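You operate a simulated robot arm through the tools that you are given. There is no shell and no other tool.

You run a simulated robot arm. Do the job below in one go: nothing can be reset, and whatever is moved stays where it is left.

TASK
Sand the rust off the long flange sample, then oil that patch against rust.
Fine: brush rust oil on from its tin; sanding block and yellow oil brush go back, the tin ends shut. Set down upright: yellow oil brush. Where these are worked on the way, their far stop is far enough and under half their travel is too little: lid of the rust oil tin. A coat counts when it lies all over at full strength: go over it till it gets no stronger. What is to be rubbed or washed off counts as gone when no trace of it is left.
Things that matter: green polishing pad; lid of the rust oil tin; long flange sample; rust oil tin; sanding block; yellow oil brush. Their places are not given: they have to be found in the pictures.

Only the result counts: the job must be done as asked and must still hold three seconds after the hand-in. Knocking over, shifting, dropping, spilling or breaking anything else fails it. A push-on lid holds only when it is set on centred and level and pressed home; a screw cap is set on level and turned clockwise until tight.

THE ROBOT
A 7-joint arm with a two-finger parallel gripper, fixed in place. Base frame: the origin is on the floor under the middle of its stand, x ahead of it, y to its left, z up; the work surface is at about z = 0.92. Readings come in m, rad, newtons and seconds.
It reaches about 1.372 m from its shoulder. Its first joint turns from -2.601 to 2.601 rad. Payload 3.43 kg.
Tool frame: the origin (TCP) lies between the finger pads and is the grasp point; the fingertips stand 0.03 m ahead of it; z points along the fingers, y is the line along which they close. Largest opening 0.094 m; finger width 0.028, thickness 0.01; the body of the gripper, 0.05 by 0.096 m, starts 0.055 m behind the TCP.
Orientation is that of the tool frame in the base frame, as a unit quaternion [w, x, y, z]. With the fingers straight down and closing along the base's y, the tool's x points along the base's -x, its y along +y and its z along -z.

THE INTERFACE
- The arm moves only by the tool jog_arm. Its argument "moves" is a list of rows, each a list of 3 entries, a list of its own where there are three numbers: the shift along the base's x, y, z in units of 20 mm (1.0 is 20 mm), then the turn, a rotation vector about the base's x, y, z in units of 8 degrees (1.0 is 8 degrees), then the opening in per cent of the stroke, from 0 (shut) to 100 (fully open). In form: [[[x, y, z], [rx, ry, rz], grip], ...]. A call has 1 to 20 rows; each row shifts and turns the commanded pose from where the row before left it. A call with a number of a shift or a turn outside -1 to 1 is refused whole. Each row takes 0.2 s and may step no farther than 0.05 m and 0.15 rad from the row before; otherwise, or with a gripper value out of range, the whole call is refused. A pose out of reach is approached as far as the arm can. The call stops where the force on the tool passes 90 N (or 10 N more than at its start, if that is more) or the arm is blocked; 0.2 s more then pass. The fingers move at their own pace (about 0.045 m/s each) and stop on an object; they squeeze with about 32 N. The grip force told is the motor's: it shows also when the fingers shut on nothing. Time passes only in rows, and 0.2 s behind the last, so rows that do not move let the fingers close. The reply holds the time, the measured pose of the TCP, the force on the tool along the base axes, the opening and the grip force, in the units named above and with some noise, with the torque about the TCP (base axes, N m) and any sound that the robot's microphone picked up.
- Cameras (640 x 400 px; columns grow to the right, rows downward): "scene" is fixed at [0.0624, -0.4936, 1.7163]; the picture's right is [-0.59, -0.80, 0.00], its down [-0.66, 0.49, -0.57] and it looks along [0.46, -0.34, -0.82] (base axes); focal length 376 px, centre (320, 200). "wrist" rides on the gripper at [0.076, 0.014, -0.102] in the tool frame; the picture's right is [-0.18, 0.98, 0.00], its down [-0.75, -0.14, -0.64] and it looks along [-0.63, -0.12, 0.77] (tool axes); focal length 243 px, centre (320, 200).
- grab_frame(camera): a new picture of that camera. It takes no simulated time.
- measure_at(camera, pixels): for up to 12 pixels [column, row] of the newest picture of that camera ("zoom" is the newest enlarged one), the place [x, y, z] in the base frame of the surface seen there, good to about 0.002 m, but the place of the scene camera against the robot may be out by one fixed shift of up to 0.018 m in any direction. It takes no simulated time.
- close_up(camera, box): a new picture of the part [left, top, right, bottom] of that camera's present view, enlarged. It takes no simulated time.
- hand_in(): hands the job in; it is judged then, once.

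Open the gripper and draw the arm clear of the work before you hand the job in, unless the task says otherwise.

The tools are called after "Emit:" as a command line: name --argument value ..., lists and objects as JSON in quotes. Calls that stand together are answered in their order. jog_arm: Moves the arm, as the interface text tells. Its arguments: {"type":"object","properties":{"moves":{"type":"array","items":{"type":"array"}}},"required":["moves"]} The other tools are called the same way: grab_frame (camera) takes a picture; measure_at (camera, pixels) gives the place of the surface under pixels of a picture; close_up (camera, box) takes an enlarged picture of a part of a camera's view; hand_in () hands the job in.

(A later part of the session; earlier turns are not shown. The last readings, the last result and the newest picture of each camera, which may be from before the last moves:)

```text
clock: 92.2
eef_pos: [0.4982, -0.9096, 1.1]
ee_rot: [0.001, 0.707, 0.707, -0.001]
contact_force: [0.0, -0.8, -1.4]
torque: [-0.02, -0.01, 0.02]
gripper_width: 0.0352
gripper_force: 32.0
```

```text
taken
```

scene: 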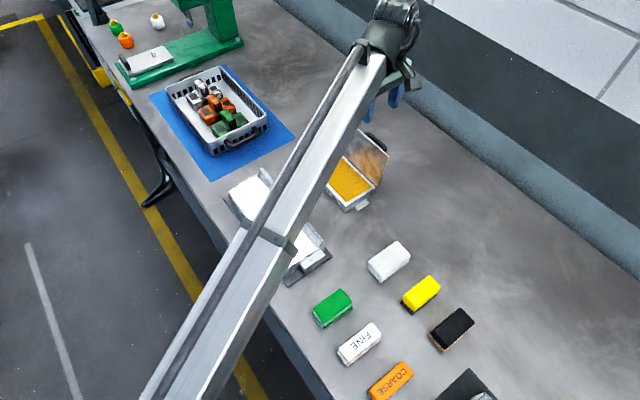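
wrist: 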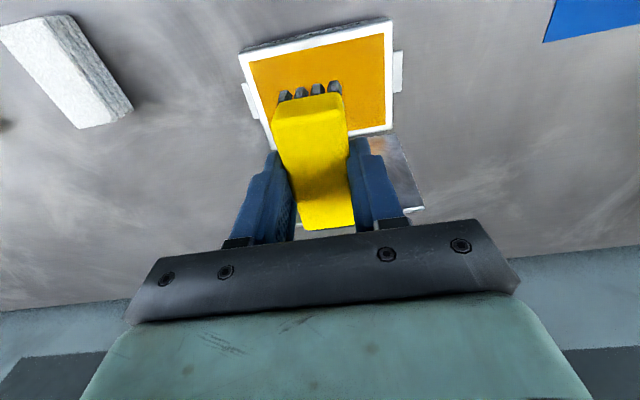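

The brush is over the oil. I lower until the bristles just reach the oil surface (TCP ≈1.003).

Emit:
jog_arm --moves '[[[0, 0, -1], [0, 0, 0], 0], [[0, 0, -1], [0, 0, 0], 0], [[0, 0, -1], [0, 0, 0], 0], [[0, 0, -1], [0, 0, 0], 0], [[0, 0, -0.7], [0, 0, 0], 0], [[0, 0, -0.1], [0, 0, 0], 0], [[0, 0, 0], [0, 0, 0], 0]]'

Emit:
close_up --camera "wrist" --box '[220, 10, 420, 240]'

```text
clock: 93.8
eef_pos: [0.4991, -0.9101, 1.0031]
ee_rot: [0.002, 0.707, 0.707, -0.001]
contact_force: [-0.3, -0.1, -0.7]
torque: [-0.03, 0.02, 0.0]
gripper_width: 0.0349
gripper_force: 32.3
```

```text
1.74 times, centred on (320, 125) of wrist
```

zoom: 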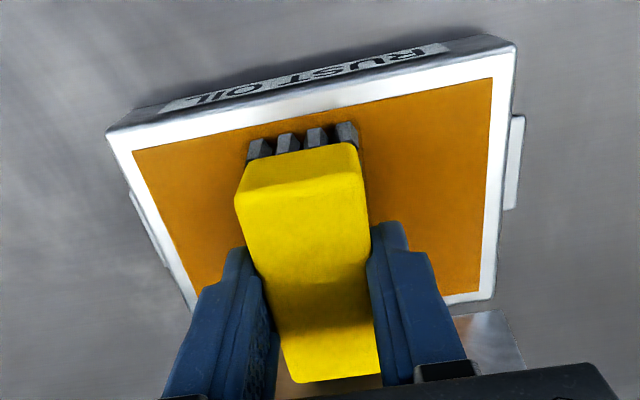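

The bristles are about at the surface, well inside the rim. I lower further in 2 mm steps, watching for force.

Emit:
jog_arm --moves '[[[0, 0, -0.1], [0, 0, 0], 0], [[0, 0, -0.1], [0, 0, 0], 0], [[0, 0, 0], [0, 0, 0], 0]]'

Emit:
close_up --camera "wrist" --box '[220, 10, 420, 240]'

```text
clock: 94.6
eef_pos: [0.4973, -0.9095, 1.0002]
ee_rot: [0.002, 0.707, 0.707, -0.001]
contact_force: [1.3, -1.0, 22.3]
torque: [0.19, 0.0, -0.02]
gripper_width: 0.0352
gripper_force: 32.0
```

```text
1.74 times, centred on (320, 125) of wrist
```

zoom: 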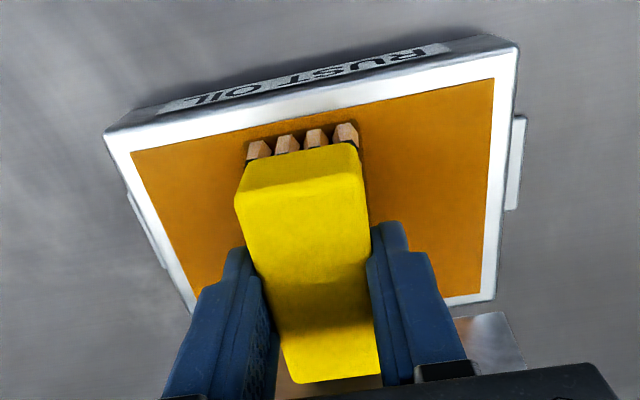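

The bristles changed from dark grey to oily tan on contact (22 N), so the brush is taking oil. I dwell lightly for a second to load it fully.

Emit:
jog_arm --moves '[[[0, 0, 0.03], [0, 0, 0], 0], [[0, 0, 0], [0, 0, 0], 0], [[0, 0, 0], [0, 0, 0], 0], [[0, 0, 0], [0, 0, 0], 0], [[0, 0, 0], [0, 0, 0], 0]]'

Emit:
close_up --camera "wrist" --box '[220, 10, 420, 240]'

```text
clock: 95.8
eef_pos: [0.4975, -0.9091, 1.002]
ee_rot: [0.001, 0.707, 0.707, -0.002]
contact_force: [1.7, -5.6, 25.4]
torque: [-0.23, -0.06, 0.01]
gripper_width: 0.0351
gripper_force: 31.8
```

```text
1.74 times, centred on (320, 125) of wrist
```

zoom: 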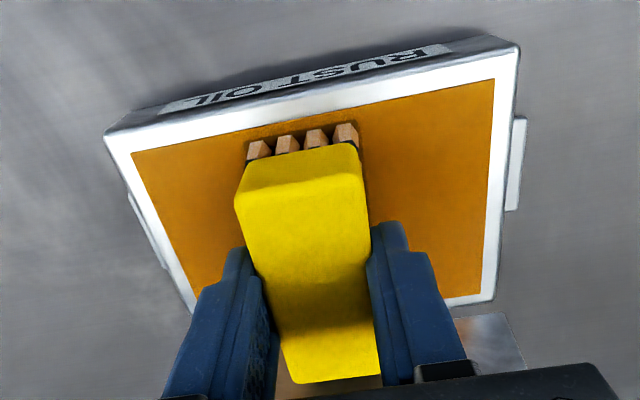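

The colour is steady, so the brush is loaded. I lift and carry it over the sample's near end.

Emit:
jog_arm --moves '[[[0, 0, 0.5], [0, 0, 0], 0], [[0, 0, 1], [0, 0, 0], 0], [[0, 0, 1], [0, 0, 0], 0], [[0, 0, 1], [0, 0, 0], 0], [[0, 0, 1], [0, 0, 0], 0], [[-0.325, 0.9625, 0], [0, 0, 0], 0], [[-0.325, 0.9625, 0], [0, 0, 0], 0], [[-0.325, 0.9625, 0], [0, 0, 0], 0], [[-0.325, 0.9625, 0], [0, 0, 0], 0], [[-0.325, 0.9625, 0], [0, 0, 0], 0], [[-0.325, 0.9625, 0], [0, 0, 0], 0], [[-0.325, 0.9625, 0], [0, 0, 0], 0], [[-0.325, 0.9625, 0], [0, 0, 0], 0], [[-0.325, 0.9625, 0], [0, 0, 0], 0], [[-0.325, 0.9625, 0], [0, 0, 0], 0], [[-0.325, 0.9625, 0], [0, 0, 0], 0], [[-0.325, 0.9625, 0], [0, 0, 0], 0]]'

Emit:
grab_frame --camera "wrist"

Emit:
close_up --camera "scene" --box '[290, 110, 410, 220]'

```text
clock: 99.4
eef_pos: [0.4204, -0.6792, 1.0877]
ee_rot: [0.0, 0.707, 0.707, 0.0]
contact_force: [0.2, 0.0, -0.2]
torque: [0.0, 0.03, 0.01]
gripper_width: 0.035
gripper_force: 31.8
```

```text
taken
```

wrist: 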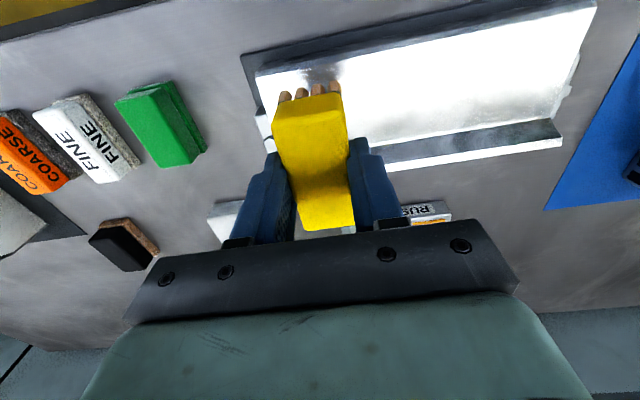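

```text
3.64 times, centred on (350, 165) of scene
```

zoom: 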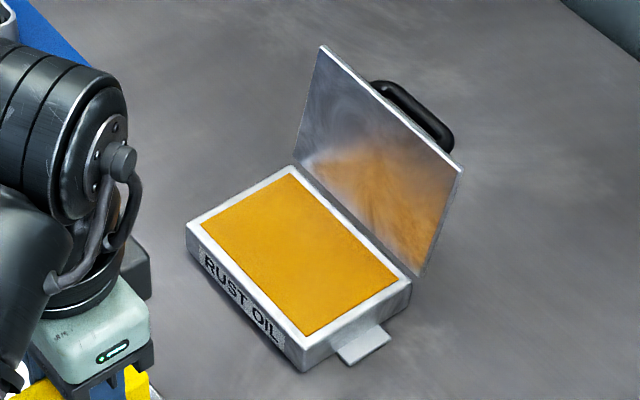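

The tin is undisturbed and the bristles carry oil. I lower onto the plate at x 0.42.

Emit:
jog_arm --moves '[[[0, 0, -1], [0, 0, 0], 0], [[0, 0, -1], [0, 0, 0], 0], [[0, 0, -1], [0, 0, 0], 0], [[0, 0, -0.4], [0, 0, 0], 0], [[0, 0, -0.05], [0, 0, 0], 0], [[0, 0, 0], [0, 0, 0], 0]]'

```text
clock: 100.8
eef_pos: [0.4204, -0.6803, 1.0202]
ee_rot: [0.001, 0.707, 0.707, -0.001]
contact_force: [-0.1, -0.4, -1.4]
torque: [-0.01, 0.0, 0.01]
gripper_width: 0.0352
gripper_force: 31.6
```

Emit:
jog_arm --moves '[[[0, 0, -0.05], [0, 0, 0], 0], [[0, 0, -0.05], [0, 0, 0], 0], [[0, 0, 0], [0, 0, 0], 0]]'

```text
clock: 101.6
eef_pos: [0.4201, -0.6805, 1.0189]
ee_rot: [0.001, 0.706, 0.708, -0.002]
contact_force: [1.4, -0.2, 8.8]
torque: [-0.02, 0.02, -0.01]
gripper_width: 0.035
gripper_force: 31.9
```

Light contact (8.8 N). I press slightly more and stroke along +x over the patch, then back.

Emit:
jog_arm --moves '[[[0, 0.1, -0.015], [0, 0, 0], 0], [[0.8, 0, 0], [0, 0, 0], 0], [[0.8, 0, 0], [0, 0, 0], 0], [[0.8, 0, 0], [0, 0, 0], 0], [[0.8, 0, 0], [0, 0, 0], 0], [[0.8, 0, 0], [0, 0, 0], 0], [[0.8, 0, 0], [0, 0, 0], 0], [[0.8, 0, 0], [0, 0, 0], 0], [[0.8, 0, 0], [0, 0, 0], 0], [[0.8, 0, 0], [0, 0, 0], 0], [[0.8, 0, 0], [0, 0, 0], 0], [[0.6, 0, 0], [0, 0, 0], 0]]'

Emit:
grab_frame --camera "wrist"

```text
clock: 104.2
eef_pos: [0.592, -0.678, 1.0195]
ee_rot: [0.001, 0.708, 0.706, -0.002]
contact_force: [-5.4, 0.2, 18.8]
torque: [0.11, 0.23, 0.07]
gripper_width: 0.0352
gripper_force: 32.2
```

```text
taken
```

wrist: 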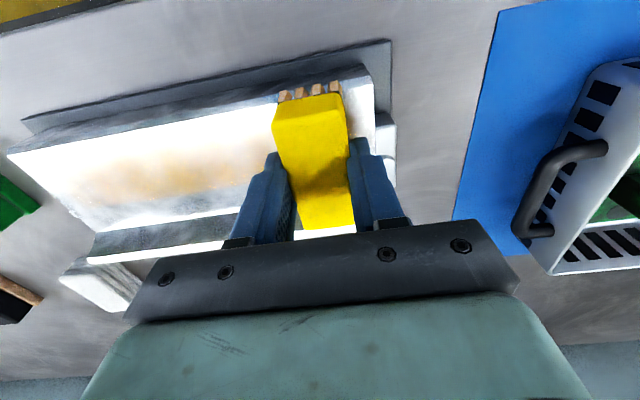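

A faint amber coat shows on the patch. I go over it repeatedly.

Emit:
jog_arm --moves '[[[-1, 0, 0], [0, 0, 0], 0], [[-1, 0, 0], [0, 0, 0], 0], [[-1, 0, 0], [0, 0, 0], 0], [[-1, 0, 0], [0, 0, 0], 0], [[-1, 0, 0], [0, 0, 0], 0], [[-1, 0, 0], [0, 0, 0], 0], [[-1, 0, 0], [0, 0, 0], 0], [[-1, 0, 0], [0, 0, 0], 0], [[-0.6, 0, 0], [0, 0, 0], 0]]'

Emit:
grab_frame --camera "wrist"

Emit:
close_up --camera "wrist" --box '[260, 0, 640, 200]'

```text
clock: 106.2
eef_pos: [0.4196, -0.6774, 1.0197]
ee_rot: [0.002, 0.707, 0.707, -0.002]
contact_force: [6.3, 0.8, 22.2]
torque: [0.09, -0.22, -0.07]
gripper_width: 0.0353
gripper_force: 31.5
```

```text
taken
```

wrist: 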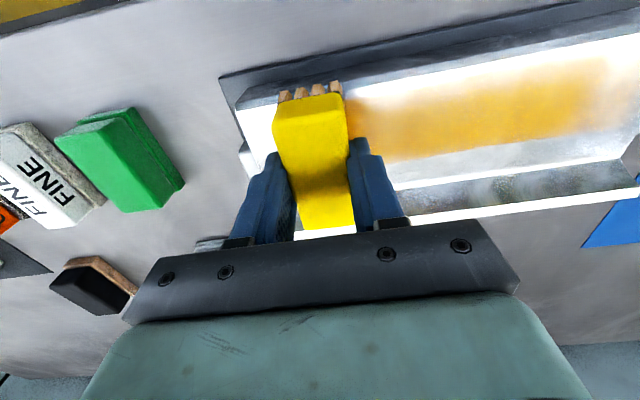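

```text
1.68 times, centred on (450, 100) of wrist
```

zoom: 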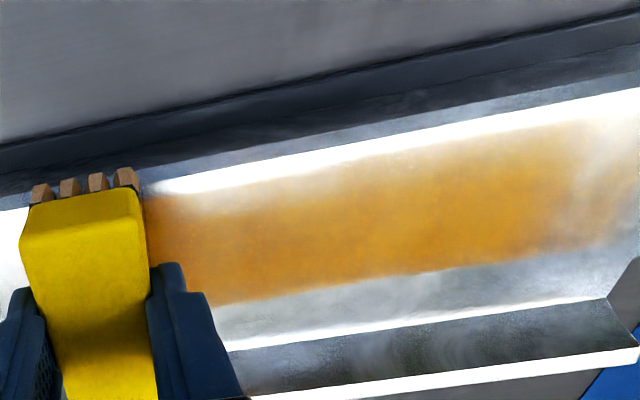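

The coat builds up. I make several more strokes with slight sideways variation.

Emit:
jog_arm --moves '[[[0, 0.2, 0], [0, 0, 0], 0], [[1, 0, 0], [0, 0, 0], 0], [[1, 0, 0], [0, 0, 0], 0], [[1, 0, 0], [0, 0, 0], 0], [[1, 0, 0], [0, 0, 0], 0], [[1, 0, 0], [0, 0, 0], 0], [[1, 0, 0], [0, 0, 0], 0], [[1, 0, 0], [0, 0, 0], 0], [[1, 0, 0], [0, 0, 0], 0], [[0.6, 0, 0], [0, 0, 0], 0], [[-1, 0, 0], [0, 0, 0], 0], [[-1, 0, 0], [0, 0, 0], 0], [[-1, 0, 0], [0, 0, 0], 0], [[-1, 0, 0], [0, 0, 0], 0], [[-1, 0, 0], [0, 0, 0], 0], [[-1, 0, 0], [0, 0, 0], 0], [[-1, 0, 0], [0, 0, 0], 0], [[-1, 0, 0], [0, 0, 0], 0], [[-0.6, 0, 0], [0, 0, 0], 0]]'

Emit:
grab_frame --camera "wrist"

Emit:
close_up --camera "wrist" --box '[260, 0, 640, 200]'

```text
clock: 110.2
eef_pos: [0.42, -0.6727, 1.0187]
ee_rot: [0.001, 0.707, 0.707, -0.002]
contact_force: [9.9, 0.4, 31.1]
torque: [0.12, -0.36, -0.02]
gripper_width: 0.0351
gripper_force: 31.7
```

```text
taken
```

wrist: 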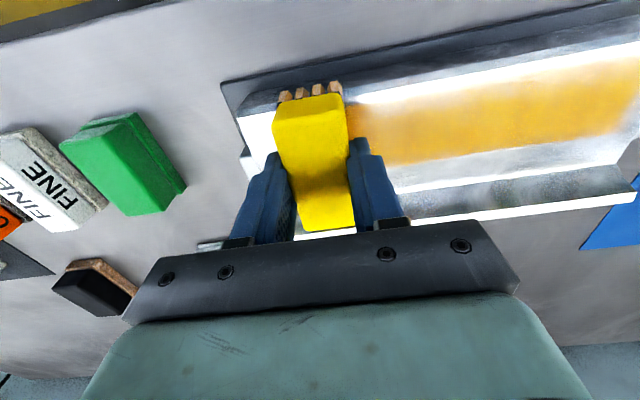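

```text
1.68 times, centred on (450, 100) of wrist
```

zoom: 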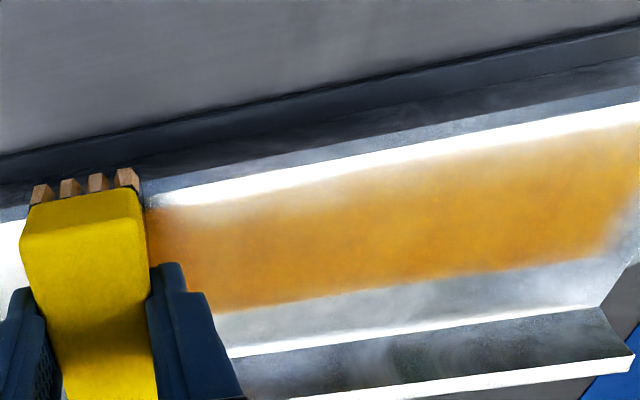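

The band of oil is darker now. I measure where the coat's edges lie, compared with the former rust area.

Emit:
measure_at --camera "zoom" --pixels '[[400, 287], [400, 170], [400, 150], [405, 140], [220, 305], [200, 205], [590, 250], [600, 135], [620, 230], [170, 215], [500, 150], [300, 185]]'

```text
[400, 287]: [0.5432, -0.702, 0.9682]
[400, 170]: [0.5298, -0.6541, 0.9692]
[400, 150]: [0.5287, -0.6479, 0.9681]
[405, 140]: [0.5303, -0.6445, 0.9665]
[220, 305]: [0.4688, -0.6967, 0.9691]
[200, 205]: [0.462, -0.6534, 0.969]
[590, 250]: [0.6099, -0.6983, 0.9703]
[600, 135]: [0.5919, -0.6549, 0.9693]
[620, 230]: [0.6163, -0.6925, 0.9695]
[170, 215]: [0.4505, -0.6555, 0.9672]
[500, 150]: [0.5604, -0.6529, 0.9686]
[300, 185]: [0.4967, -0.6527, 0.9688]
```

The coat spans y −0.702…−0.654, so the brush wets a band about ±23 mm around its centre. I widen coverage toward the +y edge and the lip with extra strokes at y −0.660 and −0.687, easing the pressure.

Emit:
jog_arm --moves '[[[0, 0.62, 0.03], [0, 0, 0], 0], [[1, 0, 0], [0, 0, 0], 0], [[1, 0, 0], [0, 0, 0], 0], [[1, 0, 0], [0, 0, 0], 0], [[1, 0, 0], [0, 0, 0], 0], [[1, 0, 0], [0, 0, 0], 0], [[1, 0, 0], [0, 0, 0], 0], [[1, 0, 0], [0, 0, 0], 0], [[1, 0, 0], [0, 0, 0], 0], [[0.6, 0, 0], [0, 0, 0], 0], [[-1, 0, 0], [0, 0, 0], 0], [[-1, 0, 0], [0, 0, 0], 0], [[-1, 0, 0], [0, 0, 0], 0], [[-1, 0, 0], [0, 0, 0], 0], [[-1, 0, 0], [0, 0, 0], 0], [[-1, 0, 0], [0, 0, 0], 0], [[-1, 0, 0], [0, 0, 0], 0], [[-1, 0, 0], [0, 0, 0], 0], [[-0.6, 0, 0], [0, 0, 0], 0]]'

Emit:
jog_arm --moves '[[[0, -0.65, 0], [0, 0, 0], 0], [[0, -0.65, 0], [0, 0, 0], 0], [[1, 0, 0], [0, 0, 0], 0], [[1, 0, 0], [0, 0, 0], 0], [[1, 0, 0], [0, 0, 0], 0], [[1, 0, 0], [0, 0, 0], 0], [[1, 0, 0], [0, 0, 0], 0], [[1, 0, 0], [0, 0, 0], 0], [[1, 0, 0], [0, 0, 0], 0], [[1, 0, 0], [0, 0, 0], 0], [[0.6, 0, 0], [0, 0, 0], 0], [[-1, 0, 0], [0, 0, 0], 0], [[-1, 0, 0], [0, 0, 0], 0], [[-1, 0, 0], [0, 0, 0], 0], [[-1, 0, 0], [0, 0, 0], 0], [[-1, 0, 0], [0, 0, 0], 0], [[-1, 0, 0], [0, 0, 0], 0], [[-1, 0, 0], [0, 0, 0], 0], [[-1, 0, 0], [0, 0, 0], 0], [[-0.6, 0, 0], [0, 0, 0], 0]]'

Emit:
grab_frame --camera "wrist"

Emit:
close_up --camera "wrist" --box '[260, 0, 640, 200]'

```text
clock: 114.2
eef_pos: [0.4208, -0.6611, 1.0185]
ee_rot: [0.001, 0.707, 0.707, -0.001]
contact_force: [1.3, 0.3, 4.4]
torque: [0.09, -0.03, -0.03]
gripper_width: 0.0349
gripper_force: 31.9
```

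```text
clock: 118.4
eef_pos: [0.4206, -0.6869, 1.0185]
ee_rot: [0.0, 0.707, 0.707, 0.0]
contact_force: [3.9, 13.3, 0.2]
torque: [0.61, -0.15, 0.09]
gripper_width: 0.0349
gripper_force: 32.1
```

```text
taken
```

wrist: 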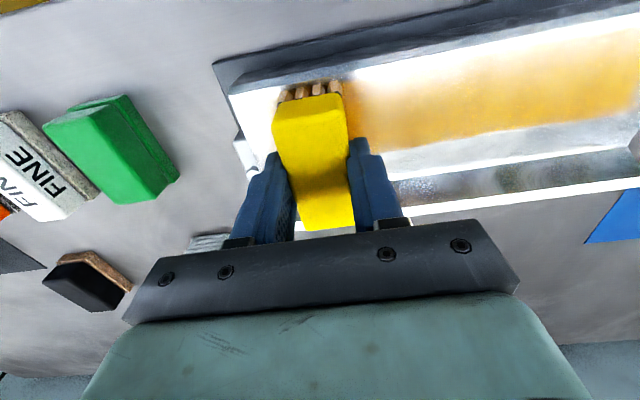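

```text
1.68 times, centred on (450, 100) of wrist
```

zoom: 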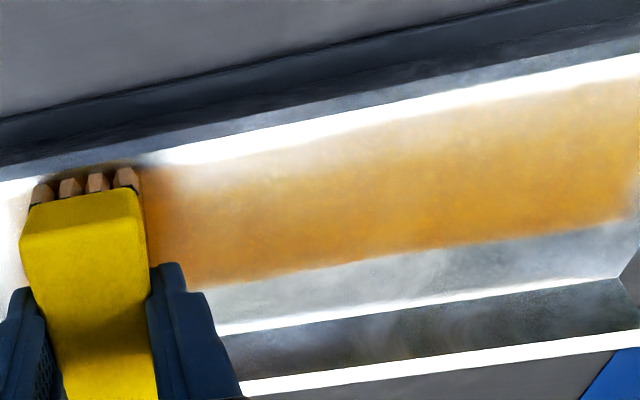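

The last strokes at −0.687 touched the lip fillet (13 N sideways), so I stay nearer the middle. I lift off and reload at the tin, checking the coat from the scene camera on the way.

Emit:
jog_arm --moves '[[[0, 0.1, 0.5], [0, 0, 0], 0], [[0, 0, 1], [0, 0, 0], 0], [[0, 0, 1], [0, 0, 0], 0], [[0, 0, 1], [0, 0, 0], 0], [[0.325, -0.93, 0.5], [0, 0, 0], 0], [[0.325, -0.93, 0], [0, 0, 0], 0], [[0.325, -0.93, 0], [0, 0, 0], 0], [[0.325, -0.93, 0], [0, 0, 0], 0], [[0.325, -0.93, 0], [0, 0, 0], 0], [[0.325, -0.93, 0], [0, 0, 0], 0], [[0.325, -0.93, 0], [0, 0, 0], 0], [[0.325, -0.93, 0], [0, 0, 0], 0], [[0.325, -0.93, 0], [0, 0, 0], 0], [[0.325, -0.93, 0], [0, 0, 0], 0], [[0.325, -0.93, 0], [0, 0, 0], 0], [[0.325, -0.93, 0], [0, 0, 0], 0]]'

Emit:
close_up --camera "scene" --box '[220, 155, 340, 295]'

Emit:
grab_frame --camera "wrist"

```text
clock: 121.8
eef_pos: [0.4977, -0.9084, 1.0981]
ee_rot: [0.001, 0.707, 0.707, -0.001]
contact_force: [-0.2, 0.3, -1.8]
torque: [-0.03, -0.02, -0.06]
gripper_width: 0.0351
gripper_force: 31.9
```

```text
2.86 times, centred on (280, 225) of scene
```

zoom: 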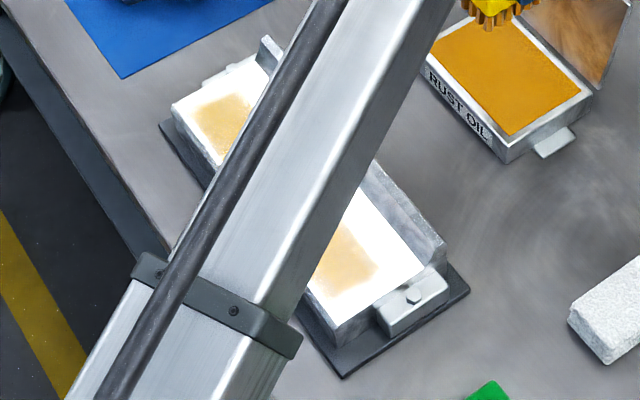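

```text
taken
```

wrist: 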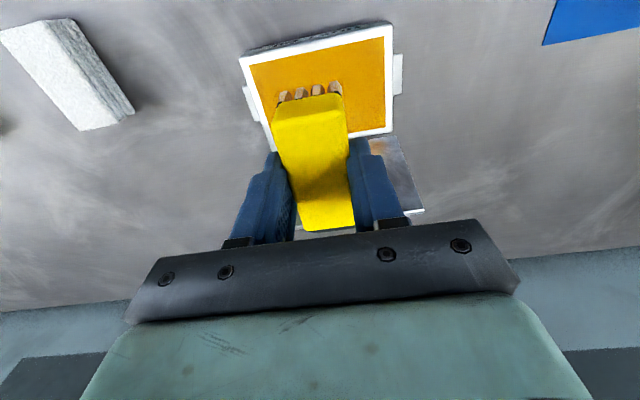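

The scene shows a light amber rectangle on the plate with even margins. I dip the brush again.

Emit:
jog_arm --moves '[[[0, 0, -1], [0, 0, 0], 0], [[0, 0, -1], [0, 0, 0], 0], [[0, 0, -1], [0, 0, 0], 0], [[0, 0, -1], [0, 0, 0], 0], [[0, 0, -0.7], [0, 0, 0], 0], [[0, 0, -0.08], [0, 0, 0], 0], [[0, 0, -0.05], [0, 0, 0], 0], [[0, 0, 0], [0, 0, 0], 0]]'

```text
clock: 123.6
eef_pos: [0.4972, -0.9089, 1.0022]
ee_rot: [0.002, 0.707, 0.707, -0.002]
contact_force: [0.0, 0.1, -0.2]
torque: [-0.03, -0.02, -0.01]
gripper_width: 0.035
gripper_force: 31.5
```

Emit:
jog_arm --moves '[[[0, 0, -0.06], [0, 0, 0], 0], [[0, 0, -0.04], [0, 0, 0], 0], [[0, 0, 0], [0, 0, 0], 0], [[0, 0, 0], [0, 0, 0], 0], [[0, 0, 0], [0, 0, 0], 0]]'

Emit:
close_up --camera "wrist" --box '[220, 10, 420, 240]'

```text
clock: 124.8
eef_pos: [0.4974, -0.9091, 1.0021]
ee_rot: [0.001, 0.707, 0.707, -0.001]
contact_force: [0.6, -1.7, 9.2]
torque: [-0.03, 0.04, 0.01]
gripper_width: 0.035
gripper_force: 32.1
```

```text
1.74 times, centred on (320, 125) of wrist
```

zoom: 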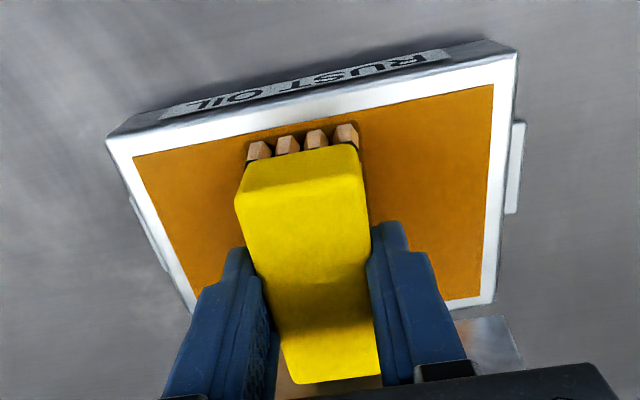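

Loaded again (9 N contact). I carry it back over the sample, now centred at y −0.670.

Emit:
jog_arm --moves '[[[0, 0, 0.5], [0, 0, 0], 0], [[0, 0, 1], [0, 0, 0], 0], [[0, 0, 1], [0, 0, 0], 0], [[0, 0, 1], [0, 0, 0], 0], [[0, 0, 1], [0, 0, 0], 0], [[-0.3225, 0.996, 0], [0, 0, 0], 0], [[-0.3225, 0.996, 0], [0, 0, 0], 0], [[-0.3225, 0.996, 0], [0, 0, 0], 0], [[-0.3225, 0.996, 0], [0, 0, 0], 0], [[-0.3225, 0.996, 0], [0, 0, 0], 0], [[-0.3225, 0.996, 0], [0, 0, 0], 0], [[-0.3225, 0.996, 0], [0, 0, 0], 0], [[-0.3225, 0.996, 0], [0, 0, 0], 0], [[-0.3225, 0.996, 0], [0, 0, 0], 0], [[-0.3225, 0.996, 0], [0, 0, 0], 0], [[-0.3225, 0.996, 0], [0, 0, 0], 0], [[-0.3225, 0.996, 0], [0, 0, 0], 0]]'

Emit:
grab_frame --camera "wrist"

Emit:
close_up --camera "wrist" --box '[230, 0, 610, 200]'

```text
clock: 128.4
eef_pos: [0.4213, -0.6699, 1.0896]
ee_rot: [0.002, 0.707, 0.708, -0.002]
contact_force: [0.1, -0.7, 0.9]
torque: [-0.02, 0.0, 0.02]
gripper_width: 0.0349
gripper_force: 32.3
```

```text
taken
```

wrist: 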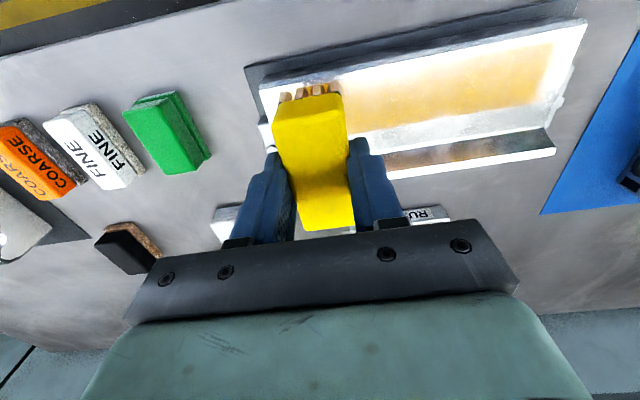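

```text
1.68 times, centred on (420, 100) of wrist
```

zoom: 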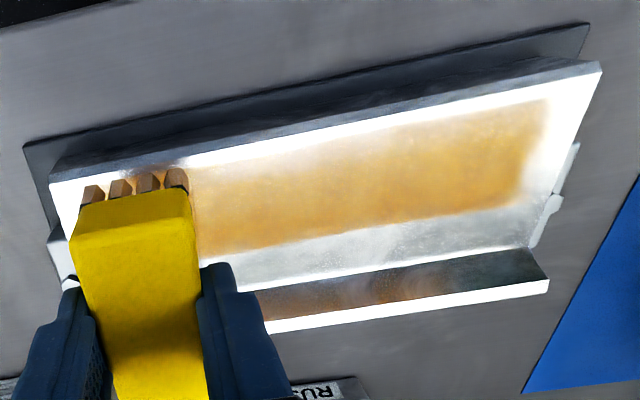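

I measure the coat's +y boundary against the plate edge here.

Emit:
measure_at --camera "zoom" --pixels '[[400, 133], [400, 125], [400, 117], [300, 155], [300, 148], [300, 140], [400, 225], [545, 105], [530, 190], [205, 175], [215, 250], [480, 115]]'

```text
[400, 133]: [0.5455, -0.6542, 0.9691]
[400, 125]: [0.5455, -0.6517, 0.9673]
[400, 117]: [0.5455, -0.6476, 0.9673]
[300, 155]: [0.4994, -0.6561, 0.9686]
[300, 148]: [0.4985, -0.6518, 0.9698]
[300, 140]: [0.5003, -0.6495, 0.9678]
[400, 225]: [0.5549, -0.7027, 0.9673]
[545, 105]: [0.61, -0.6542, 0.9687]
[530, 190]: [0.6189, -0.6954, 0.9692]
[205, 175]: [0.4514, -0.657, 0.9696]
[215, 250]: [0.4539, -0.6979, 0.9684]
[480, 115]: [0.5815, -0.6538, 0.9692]
```

The coat keeps a fixed band y −0.702…−0.653. I'll go over the whole length again, x 0.39–0.605, with the fresh brush, starting by lowering at x 0.395.

Emit:
jog_arm --moves '[[[-0.65, -0.2, -1], [0, 0, 0], 0], [[-0.65, 0, -1], [0, 0, 0], 0], [[0, 0, -1], [0, 0, 0], 0], [[0, 0, -0.4], [0, 0, 0], 0], [[0, 0, -0.1], [0, 0, 0], 0], [[0, 0, -0.05], [0, 0, 0], 0], [[0, 0, 0], [0, 0, 0], 0]]'

```text
clock: 130.0
eef_pos: [0.3947, -0.6728, 1.0188]
ee_rot: [0.001, 0.707, 0.707, -0.001]
contact_force: [0.4, 1.5, -1.1]
torque: [-0.04, -0.02, 0.01]
gripper_width: 0.0349
gripper_force: 32.5
```

Emit:
jog_arm --moves '[[[0, 0, -0.05], [0, 0, 0], 0], [[0, 0, 0], [0, 0, 0], 0]]'

```text
clock: 130.6
eef_pos: [0.3939, -0.6739, 1.0186]
ee_rot: [0.001, 0.707, 0.707, -0.002]
contact_force: [0.7, -0.8, 12.7]
torque: [0.06, 0.01, 0.02]
gripper_width: 0.0351
gripper_force: 32.0
```

Contact at 12.7 N. I stroke the full length forth and back.

Emit:
jog_arm --moves '[[[0.9, 0, 0], [0, 0, 0], 0], [[1, 0, 0], [0, 0, 0], 0], [[1, 0, 0], [0, 0, 0], 0], [[1, 0, 0], [0, 0, 0], 0], [[1, 0, 0], [0, 0, 0], 0], [[1, 0, 0], [0, 0, 0], 0], [[1, 0, 0], [0, 0, 0], 0], [[1, 0, 0], [0, 0, 0], 0], [[1, 0, 0], [0, 0, 0], 0], [[1, 0, 0], [0, 0, 0], 0], [[0.7, 0, 0], [0, 0, 0], 0]]'

Emit:
jog_arm --moves '[[[0, -0.3, 0], [0, 0, 0], 0], [[-0.9, 0, 0], [0, 0, 0], 0], [[-1, 0, 0], [0, 0, 0], 0], [[-1, 0, 0], [0, 0, 0], 0], [[-1, 0, 0], [0, 0, 0], 0], [[-1, 0, 0], [0, 0, 0], 0], [[-1, 0, 0], [0, 0, 0], 0], [[-1, 0, 0], [0, 0, 0], 0], [[-1, 0, 0], [0, 0, 0], 0], [[-1, 0, 0], [0, 0, 0], 0], [[-1, 0, 0], [0, 0, 0], 0], [[-0.7, 0, 0], [0, 0, 0], 0]]'

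Emit:
close_up --camera "wrist" --box '[260, 0, 640, 200]'

```text
clock: 133.0
eef_pos: [0.6054, -0.6736, 1.0187]
ee_rot: [0.001, 0.707, 0.707, -0.001]
contact_force: [-4.2, -0.1, 13.4]
torque: [0.04, 0.17, 0.04]
gripper_width: 0.0349
gripper_force: 32.2
```

```text
clock: 135.6
eef_pos: [0.3937, -0.6799, 1.0186]
ee_rot: [0.002, 0.707, 0.707, 0.0]
contact_force: [6.8, 0.1, 27.8]
torque: [0.14, -0.3, -0.07]
gripper_width: 0.035
gripper_force: 32.0
```

```text
1.68 times, centred on (450, 100) of wrist
```

zoom: 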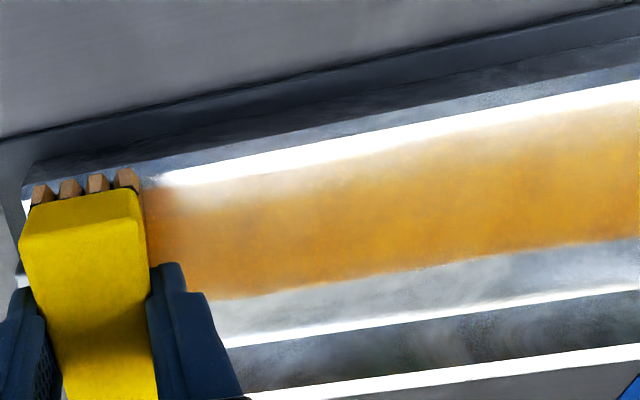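

The band is even over the length. I do two more round trips at moderate pressure.

Emit:
jog_arm --moves '[[[0, 0.1, 0.02], [0, 0, 0], 0], [[1, 0, 0], [0, 0, 0], 0], [[1, 0, 0], [0, 0, 0], 0], [[1, 0, 0], [0, 0, 0], 0], [[1, 0, 0], [0, 0, 0], 0], [[1, 0, 0], [0, 0, 0], 0], [[1, 0, 0], [0, 0, 0], 0], [[1, 0, 0], [0, 0, 0], 0], [[1, 0, 0], [0, 0, 0], 0], [[1, 0, 0], [0, 0, 0], 0], [[1, 0, 0], [0, 0, 0], 0], [[0.6, 0, 0], [0, 0, 0], 0]]'

Emit:
jog_arm --moves '[[[0, 0.5, 0], [0, 0, 0], 0], [[-1, 0, 0], [0, 0, 0], 0], [[-1, 0, 0], [0, 0, 0], 0], [[-1, 0, 0], [0, 0, 0], 0], [[-1, 0, 0], [0, 0, 0], 0], [[-1, 0, 0], [0, 0, 0], 0], [[-1, 0, 0], [0, 0, 0], 0], [[-1, 0, 0], [0, 0, 0], 0], [[-1, 0, 0], [0, 0, 0], 0], [[-1, 0, 0], [0, 0, 0], 0], [[-1, 0, 0], [0, 0, 0], 0], [[-0.6, 0, 0], [0, 0, 0], 0]]'

Emit:
jog_arm --moves '[[[0, -0.4, 0], [0, 0, 0], 0], [[1, 0, 0], [0, 0, 0], 0], [[1, 0, 0], [0, 0, 0], 0], [[1, 0, 0], [0, 0, 0], 0], [[1, 0, 0], [0, 0, 0], 0], [[1, 0, 0], [0, 0, 0], 0], [[1, 0, 0], [0, 0, 0], 0], [[1, 0, 0], [0, 0, 0], 0], [[1, 0, 0], [0, 0, 0], 0], [[1, 0, 0], [0, 0, 0], 0], [[1, 0, 0], [0, 0, 0], 0], [[0.6, 0, 0], [0, 0, 0], 0]]'

Emit:
close_up --camera "wrist" --box '[0, 0, 380, 230]'

```text
clock: 138.2
eef_pos: [0.605, -0.6767, 1.018]
ee_rot: [0.002, 0.707, 0.707, -0.001]
contact_force: [-3.4, -0.6, 9.9]
torque: [0.08, 0.16, 0.04]
gripper_width: 0.035
gripper_force: 32.1
```

```text
clock: 140.8
eef_pos: [0.3929, -0.6666, 1.0199]
ee_rot: [0.001, 0.707, 0.707, 0.0]
contact_force: [1.9, 0.4, 4.7]
torque: [0.03, -0.06, -0.04]
gripper_width: 0.0348
gripper_force: 31.9
```

```text
clock: 143.4
eef_pos: [0.6046, -0.6764, 1.0199]
ee_rot: [0.001, 0.707, 0.707, -0.001]
contact_force: [-1.0, 0.2, 2.7]
torque: [0.08, 0.05, 0.05]
gripper_width: 0.0348
gripper_force: 32.1
```

```text
1.68 times, centred on (190, 115) of wrist
```

zoom: 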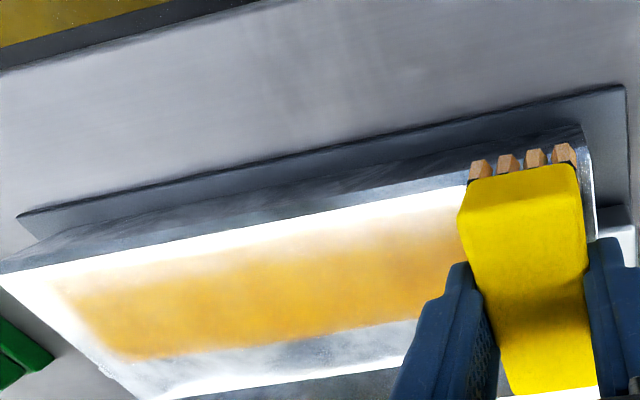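

I lift off and go to the glare-free viewpoint to judge the coat.

Emit:
jog_arm --moves '[[[0, 0, 0.6], [0, 0, 0], 0], [[0, 0, 1], [0, 0, 0], 0], [[0, 0, 1], [0, 0, 0], 0], [[0, 0, 1], [0, 0, 0], 0], [[0, 0, 1], [0, 0, 0], 0], [[-0.5, -0.7, 0.8], [0, 0, 0.8], 0], [[-0.5, -0.7, 0.8], [0, 0, 0.8], 0], [[-0.5, -0.7, 0.8], [0, 0, 0.8], 0], [[-0.5, -0.7, 0.8], [0, 0, 0.8], 0], [[-0.5, -0.7, 0.8], [0, 0, 0.8], 0], [[-0.5, -0.7, 0.5], [0, 0, 0.8], 0], [[-0.5, -0.7, 0], [0, 0, 0.8], 0], [[-0.5, -0.7, 0], [0, 0, 0.8], 0], [[-0.5, -0.7, 0], [0, 0, 0.8], 0], [[-0.5, -0.7, 0], [0, 0, 0.8], 0], [[-0.5, -0.7, 0], [0, 0, 0.8], 0], [[-0.5, -0.7, 0], [0, 0, 0.8], 0], [[-0.5, -0.7, 0], [0, 0, 0.8], 0], [[-0.5, -0.7, 0], [0, 0, 0.85], 0]]'

Emit:
grab_frame --camera "wrist"

Emit:
close_up --camera "wrist" --box '[380, 0, 560, 160]'

```text
clock: 147.4
eef_pos: [0.4662, -0.8727, 1.2001]
ee_rot: [0.001, 0.0, 1.0, -0.001]
contact_force: [-0.2, -0.4, -0.8]
torque: [-0.01, 0.0, 0.01]
gripper_width: 0.0351
gripper_force: 32.2
```

```text
taken
```

wrist: 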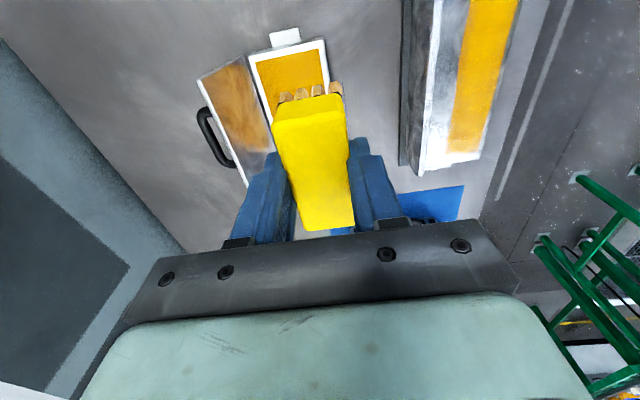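

```text
2.50 times, centred on (470, 80) of wrist
```

zoom: 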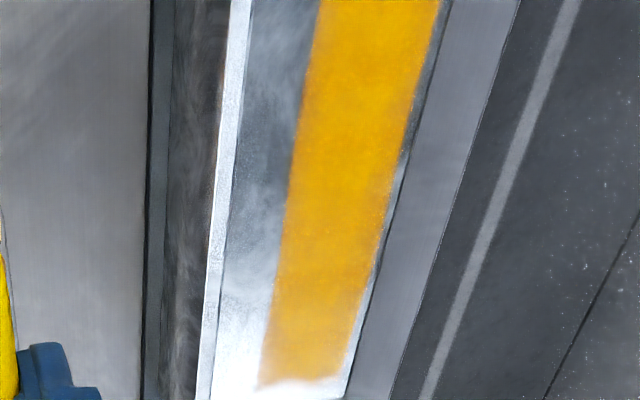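

From here the coat is a saturated, even amber band. I measure its edges versus the former rust (y −0.694…−0.652, x 0.439–0.572).

Emit:
measure_at --camera "zoom" --pixels '[[300, 150], [306, 150], [392, 150], [400, 150], [408, 150], [415, 60], [425, 60], [320, 40], [266, 380], [340, 370], [350, 370], [385, 230]]'

Emit:
close_up --camera "wrist" --box '[430, 0, 530, 80]'

Emit:
close_up --camera "wrist" --box '[420, 80, 520, 170]'

```text
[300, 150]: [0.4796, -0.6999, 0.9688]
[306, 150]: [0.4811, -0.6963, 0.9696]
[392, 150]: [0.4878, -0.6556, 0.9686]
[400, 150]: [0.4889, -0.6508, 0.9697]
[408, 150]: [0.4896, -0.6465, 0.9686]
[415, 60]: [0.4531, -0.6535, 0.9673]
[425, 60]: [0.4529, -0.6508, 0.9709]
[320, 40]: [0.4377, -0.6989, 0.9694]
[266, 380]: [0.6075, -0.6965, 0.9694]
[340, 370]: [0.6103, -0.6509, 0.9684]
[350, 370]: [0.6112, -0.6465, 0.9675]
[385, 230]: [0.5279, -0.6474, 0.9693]
```

```text
5.00 times, centred on (480, 40) of wrist
```

zoom: 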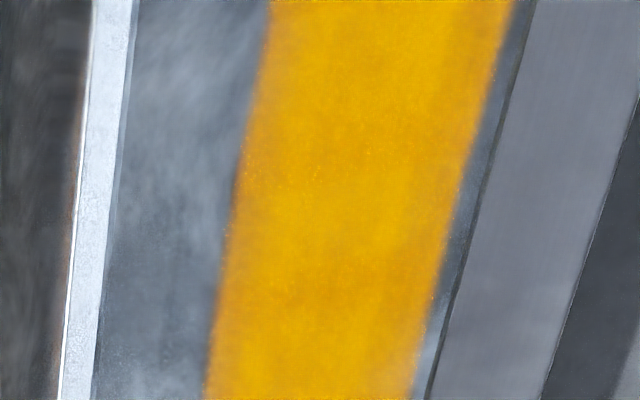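

```text
4.44 times, centred on (470, 125) of wrist
```

zoom: 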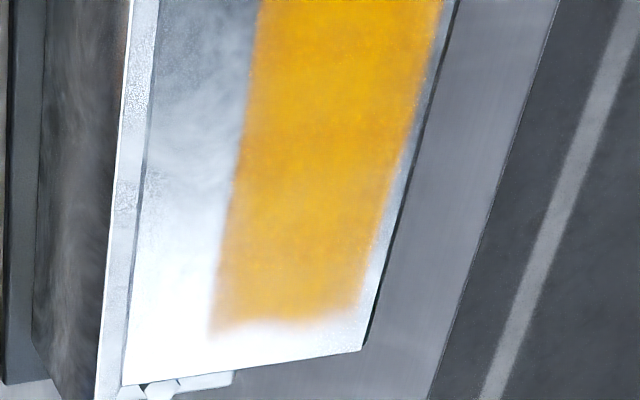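

The coat covers y −0.70…−0.65 up to x 0.61 evenly. I shift to −x to see the near end of the band.

Emit:
jog_arm --moves '[[[-1, 0, 0], [0, 0, 0], 0], [[-1, 0, 0], [0, 0, 0], 0], [[-1, 0, 0], [0, 0, 0], 0], [[-1, 0, 0], [0, 0, 0], 0], [[-1, 0, 0], [0, 0, 0], 0], [[-1, 0, 0], [0, 0, 0], 0]]'

Emit:
grab_frame --camera "wrist"

Emit:
close_up --camera "wrist" --box '[380, 20, 540, 180]'

```text
clock: 148.8
eef_pos: [0.3472, -0.87, 1.2005]
ee_rot: [0.001, 0.0, 1.0, 0.0]
contact_force: [0.5, -0.2, -0.8]
torque: [-0.01, -0.01, -0.01]
gripper_width: 0.035
gripper_force: 32.3
```

```text
taken
```

wrist: 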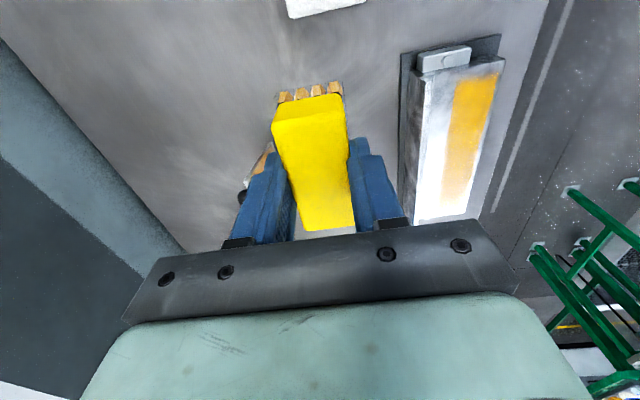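

```text
2.50 times, centred on (460, 100) of wrist
```

zoom: 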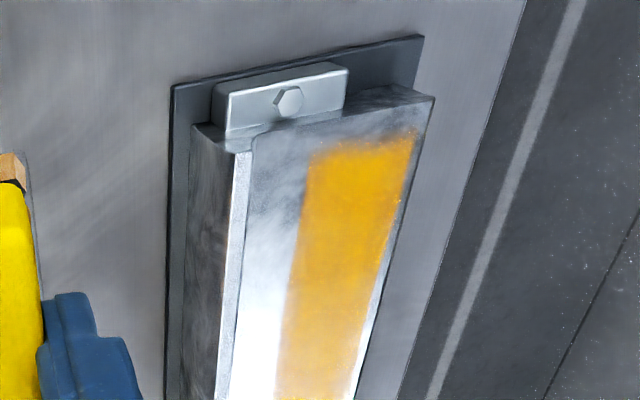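

The near end is evenly covered from about x 0.395. To be sure it is at full strength, I reload once more and go over it again for comparison.

Emit:
jog_arm --moves '[[[0.627, -0.1625, -0.25], [0, 0, -0.9375], 0], [[0.627, -0.1625, -0.25], [0, 0, -0.9375], 0], [[0.627, -0.1625, -0.25], [0, 0, -0.9375], 0], [[0.627, -0.1625, -0.25], [0, 0, -0.9375], 0], [[0.627, -0.1625, -0.25], [0, 0, -0.9375], 0], [[0.627, -0.1625, -0.25], [0, 0, -0.9375], 0], [[0.627, -0.1625, -0.25], [0, 0, -0.9375], 0], [[0.627, -0.1625, -0.25], [0, 0, -0.9375], 0], [[0.627, -0.1625, -0.25], [0, 0, -0.9375], 0], [[0.627, -0.1625, -0.25], [0, 0, -0.9375], 0], [[0.627, -0.1625, -0.25], [0, 0, -0.9375], 0], [[0.627, -0.1625, -0.25], [0, 0, -0.9375], 0], [[0, 0, -1], [0, 0, 0], 0], [[0, 0, -1], [0, 0, 0], 0]]'

Emit:
grab_frame --camera "wrist"

```text
clock: 151.8
eef_pos: [0.4967, -0.9097, 1.0992]
ee_rot: [0.001, 0.707, 0.707, 0.0]
contact_force: [-0.4, -0.2, -1.1]
torque: [0.01, 0.02, 0.0]
gripper_width: 0.0353
gripper_force: 31.9
```

```text
taken
```

wrist: 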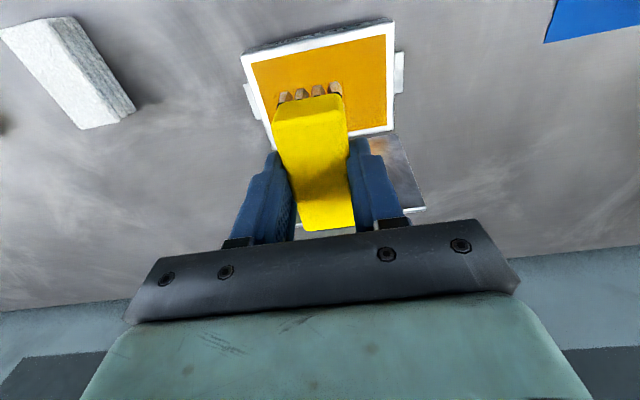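

The brush is over the oil again; I dip to about z 1.001.

Emit:
jog_arm --moves '[[[0, 0, -1], [0, 0, 0], 0], [[0, 0, -1], [0, 0, 0], 0], [[0, 0, -1], [0, 0, 0], 0], [[0, 0, -1], [0, 0, 0], 0], [[0, 0, -0.7], [0, 0, 0], 0], [[0, 0, -0.1], [0, 0, 0], 0], [[0, 0, -0.06], [0, 0, 0], 0], [[0, 0, 0], [0, 0, 0], 0], [[0, 0, 0], [0, 0, 0], 0]]'

```text
clock: 153.8
eef_pos: [0.4958, -0.911, 1.0039]
ee_rot: [0.002, 0.707, 0.708, -0.001]
contact_force: [-0.2, -0.3, -2.3]
torque: [-0.01, 0.03, 0.03]
gripper_width: 0.0351
gripper_force: 32.6
```

Emit:
jog_arm --moves '[[[0, 0, -0.06], [0, 0, 0], 0], [[0, 0, -0.05], [0, 0, 0], 0], [[0, 0, 0], [0, 0, 0], 0], [[0, 0, 0], [0, 0, 0], 0]]'

```text
clock: 154.8
eef_pos: [0.4967, -0.9092, 1.0029]
ee_rot: [0.001, 0.707, 0.707, -0.001]
contact_force: [-1.3, 0.4, -0.2]
torque: [0.03, -0.02, 0.01]
gripper_width: 0.0349
gripper_force: 32.2
```

Emit:
jog_arm --moves '[[[0, 0, -0.06], [0, 0, 0], 0], [[0, 0, -0.03], [0, 0, 0], 0], [[0, 0, 0], [0, 0, 0], 0], [[0, 0, 0], [0, 0, 0], 0]]'

```text
clock: 155.8
eef_pos: [0.496, -0.9089, 1.0014]
ee_rot: [0.002, 0.707, 0.707, -0.002]
contact_force: [1.7, -3.3, 20.2]
torque: [0.31, -0.05, 0.0]
gripper_width: 0.035
gripper_force: 32.4
```

Contact (20 N), brush reloaded. I lift and move back to the near end of the band at (0.395, −0.675).

Emit:
jog_arm --moves '[[[0, 0, 0.5], [0, 0, 0], 0], [[0, 0, 1], [0, 0, 0], 0], [[0, 0, 1], [0, 0, 0], 0], [[0, 0, 1], [0, 0, 0], 0], [[0, 0, 1], [0, 0, 0], 0], [[-0.42, 0.975, 0], [0, 0, 0], 0], [[-0.42, 0.975, 0], [0, 0, 0], 0], [[-0.42, 0.975, 0], [0, 0, 0], 0], [[-0.42, 0.975, 0], [0, 0, 0], 0], [[-0.42, 0.975, 0], [0, 0, 0], 0], [[-0.42, 0.975, 0], [0, 0, 0], 0], [[-0.42, 0.975, 0], [0, 0, 0], 0], [[-0.42, 0.975, 0], [0, 0, 0], 0], [[-0.42, 0.975, 0], [0, 0, 0], 0], [[-0.42, 0.975, 0], [0, 0, 0], 0], [[-0.42, 0.975, 0], [0, 0, 0], 0], [[-0.42, 0.975, 0], [0, 0, 0], 0]]'

Emit:
jog_arm --moves '[[[0, 0, -1], [0, 0, 0], 0], [[0, 0, -1], [0, 0, 0], 0], [[0, 0, -1], [0, 0, 0], 0], [[0, 0, -0.5], [0, 0, 0], 0], [[0, 0, 0], [0, 0, 0], 0]]'

```text
clock: 159.4
eef_pos: [0.3951, -0.6759, 1.0895]
ee_rot: [0.001, 0.707, 0.707, -0.002]
contact_force: [0.3, 0.4, -1.2]
torque: [-0.02, -0.01, 0.0]
gripper_width: 0.0349
gripper_force: 32.2
```

```text
clock: 160.6
eef_pos: [0.3954, -0.6745, 1.0192]
ee_rot: [0.0, 0.707, 0.707, -0.001]
contact_force: [0.2, 0.3, -0.3]
torque: [0.02, -0.02, 0.02]
gripper_width: 0.0349
gripper_force: 32.0
```

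Emit:
jog_arm --moves '[[[0, 0, -0.05], [0, 0, 0], 0], [[0, 0, -0.03], [0, 0, 0], 0], [[0, 0, 0], [0, 0, 0], 0]]'

```text
clock: 161.4
eef_pos: [0.3945, -0.6768, 1.0195]
ee_rot: [0.001, 0.707, 0.707, -0.001]
contact_force: [0.8, -2.0, 20.1]
torque: [0.19, 0.03, -0.04]
gripper_width: 0.035
gripper_force: 32.2
```

Contact 20 N. I make two full round trips.

Emit:
jog_arm --moves '[[[1, 0, 0], [0, 0, 0], 0], [[1, 0, 0], [0, 0, 0], 0], [[1, 0, 0], [0, 0, 0], 0], [[1, 0, 0], [0, 0, 0], 0], [[1, 0, 0], [0, 0, 0], 0], [[1, 0, 0], [0, 0, 0], 0], [[1, 0, 0], [0, 0, 0], 0], [[1, 0, 0], [0, 0, 0], 0], [[1, 0, 0], [0, 0, 0], 0], [[1, 0, 0], [0, 0, 0], 0], [[0.5, 0, 0], [0, 0, 0], 0]]'

Emit:
jog_arm --moves '[[[-1, 0, 0], [0, 0, 0], 0], [[-1, 0, 0], [0, 0, 0], 0], [[-1, 0, 0], [0, 0, 0], 0], [[-1, 0, 0], [0, 0, 0], 0], [[-1, 0, 0], [0, 0, 0], 0], [[-1, 0, 0], [0, 0, 0], 0], [[-1, 0, 0], [0, 0, 0], 0], [[-1, 0, 0], [0, 0, 0], 0], [[-1, 0, 0], [0, 0, 0], 0], [[-1, 0, 0], [0, 0, 0], 0], [[-0.5, 0, 0], [0, 0, 0], 0]]'

Emit:
jog_arm --moves '[[[0, 0.25, 0], [0, 0, 0], 0], [[1, 0, 0], [0, 0, 0], 0], [[1, 0, 0], [0, 0, 0], 0], [[1, 0, 0], [0, 0, 0], 0], [[1, 0, 0], [0, 0, 0], 0], [[1, 0, 0], [0, 0, 0], 0], [[1, 0, 0], [0, 0, 0], 0], [[1, 0, 0], [0, 0, 0], 0], [[1, 0, 0], [0, 0, 0], 0], [[1, 0, 0], [0, 0, 0], 0], [[1, 0, 0], [0, 0, 0], 0], [[0.5, 0, 0], [0, 0, 0], 0]]'

Emit:
jog_arm --moves '[[[0, -0.4, 0], [0, 0, 0], 0], [[-1, 0, 0], [0, 0, 0], 0], [[-1, 0, 0], [0, 0, 0], 0], [[-1, 0, 0], [0, 0, 0], 0], [[-1, 0, 0], [0, 0, 0], 0], [[-1, 0, 0], [0, 0, 0], 0], [[-1, 0, 0], [0, 0, 0], 0], [[-1, 0, 0], [0, 0, 0], 0], [[-1, 0, 0], [0, 0, 0], 0], [[-1, 0, 0], [0, 0, 0], 0], [[-1, 0, 0], [0, 0, 0], 0], [[-0.5, 0, 0], [0, 0, 0], 0]]'

```text
clock: 163.8
eef_pos: [0.6046, -0.6774, 1.0197]
ee_rot: [0.001, 0.706, 0.708, -0.001]
contact_force: [-6.4, -0.7, 21.4]
torque: [0.13, 0.26, 0.03]
gripper_width: 0.0351
gripper_force: 31.6
```

```text
clock: 166.2
eef_pos: [0.3945, -0.6758, 1.0188]
ee_rot: [0.001, 0.708, 0.706, -0.001]
contact_force: [5.0, 0.1, 15.2]
torque: [0.0, -0.17, -0.04]
gripper_width: 0.035
gripper_force: 31.7
```

```text
clock: 168.8
eef_pos: [0.6049, -0.6701, 1.0191]
ee_rot: [0.002, 0.707, 0.707, -0.001]
contact_force: [-8.3, -0.9, 28.4]
torque: [0.14, 0.34, 0.04]
gripper_width: 0.035
gripper_force: 31.7
```

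```text
clock: 171.4
eef_pos: [0.3953, -0.678, 1.0186]
ee_rot: [0.001, 0.707, 0.707, -0.001]
contact_force: [6.8, 0.4, 23.7]
torque: [0.04, -0.23, -0.02]
gripper_width: 0.035
gripper_force: 31.5
```

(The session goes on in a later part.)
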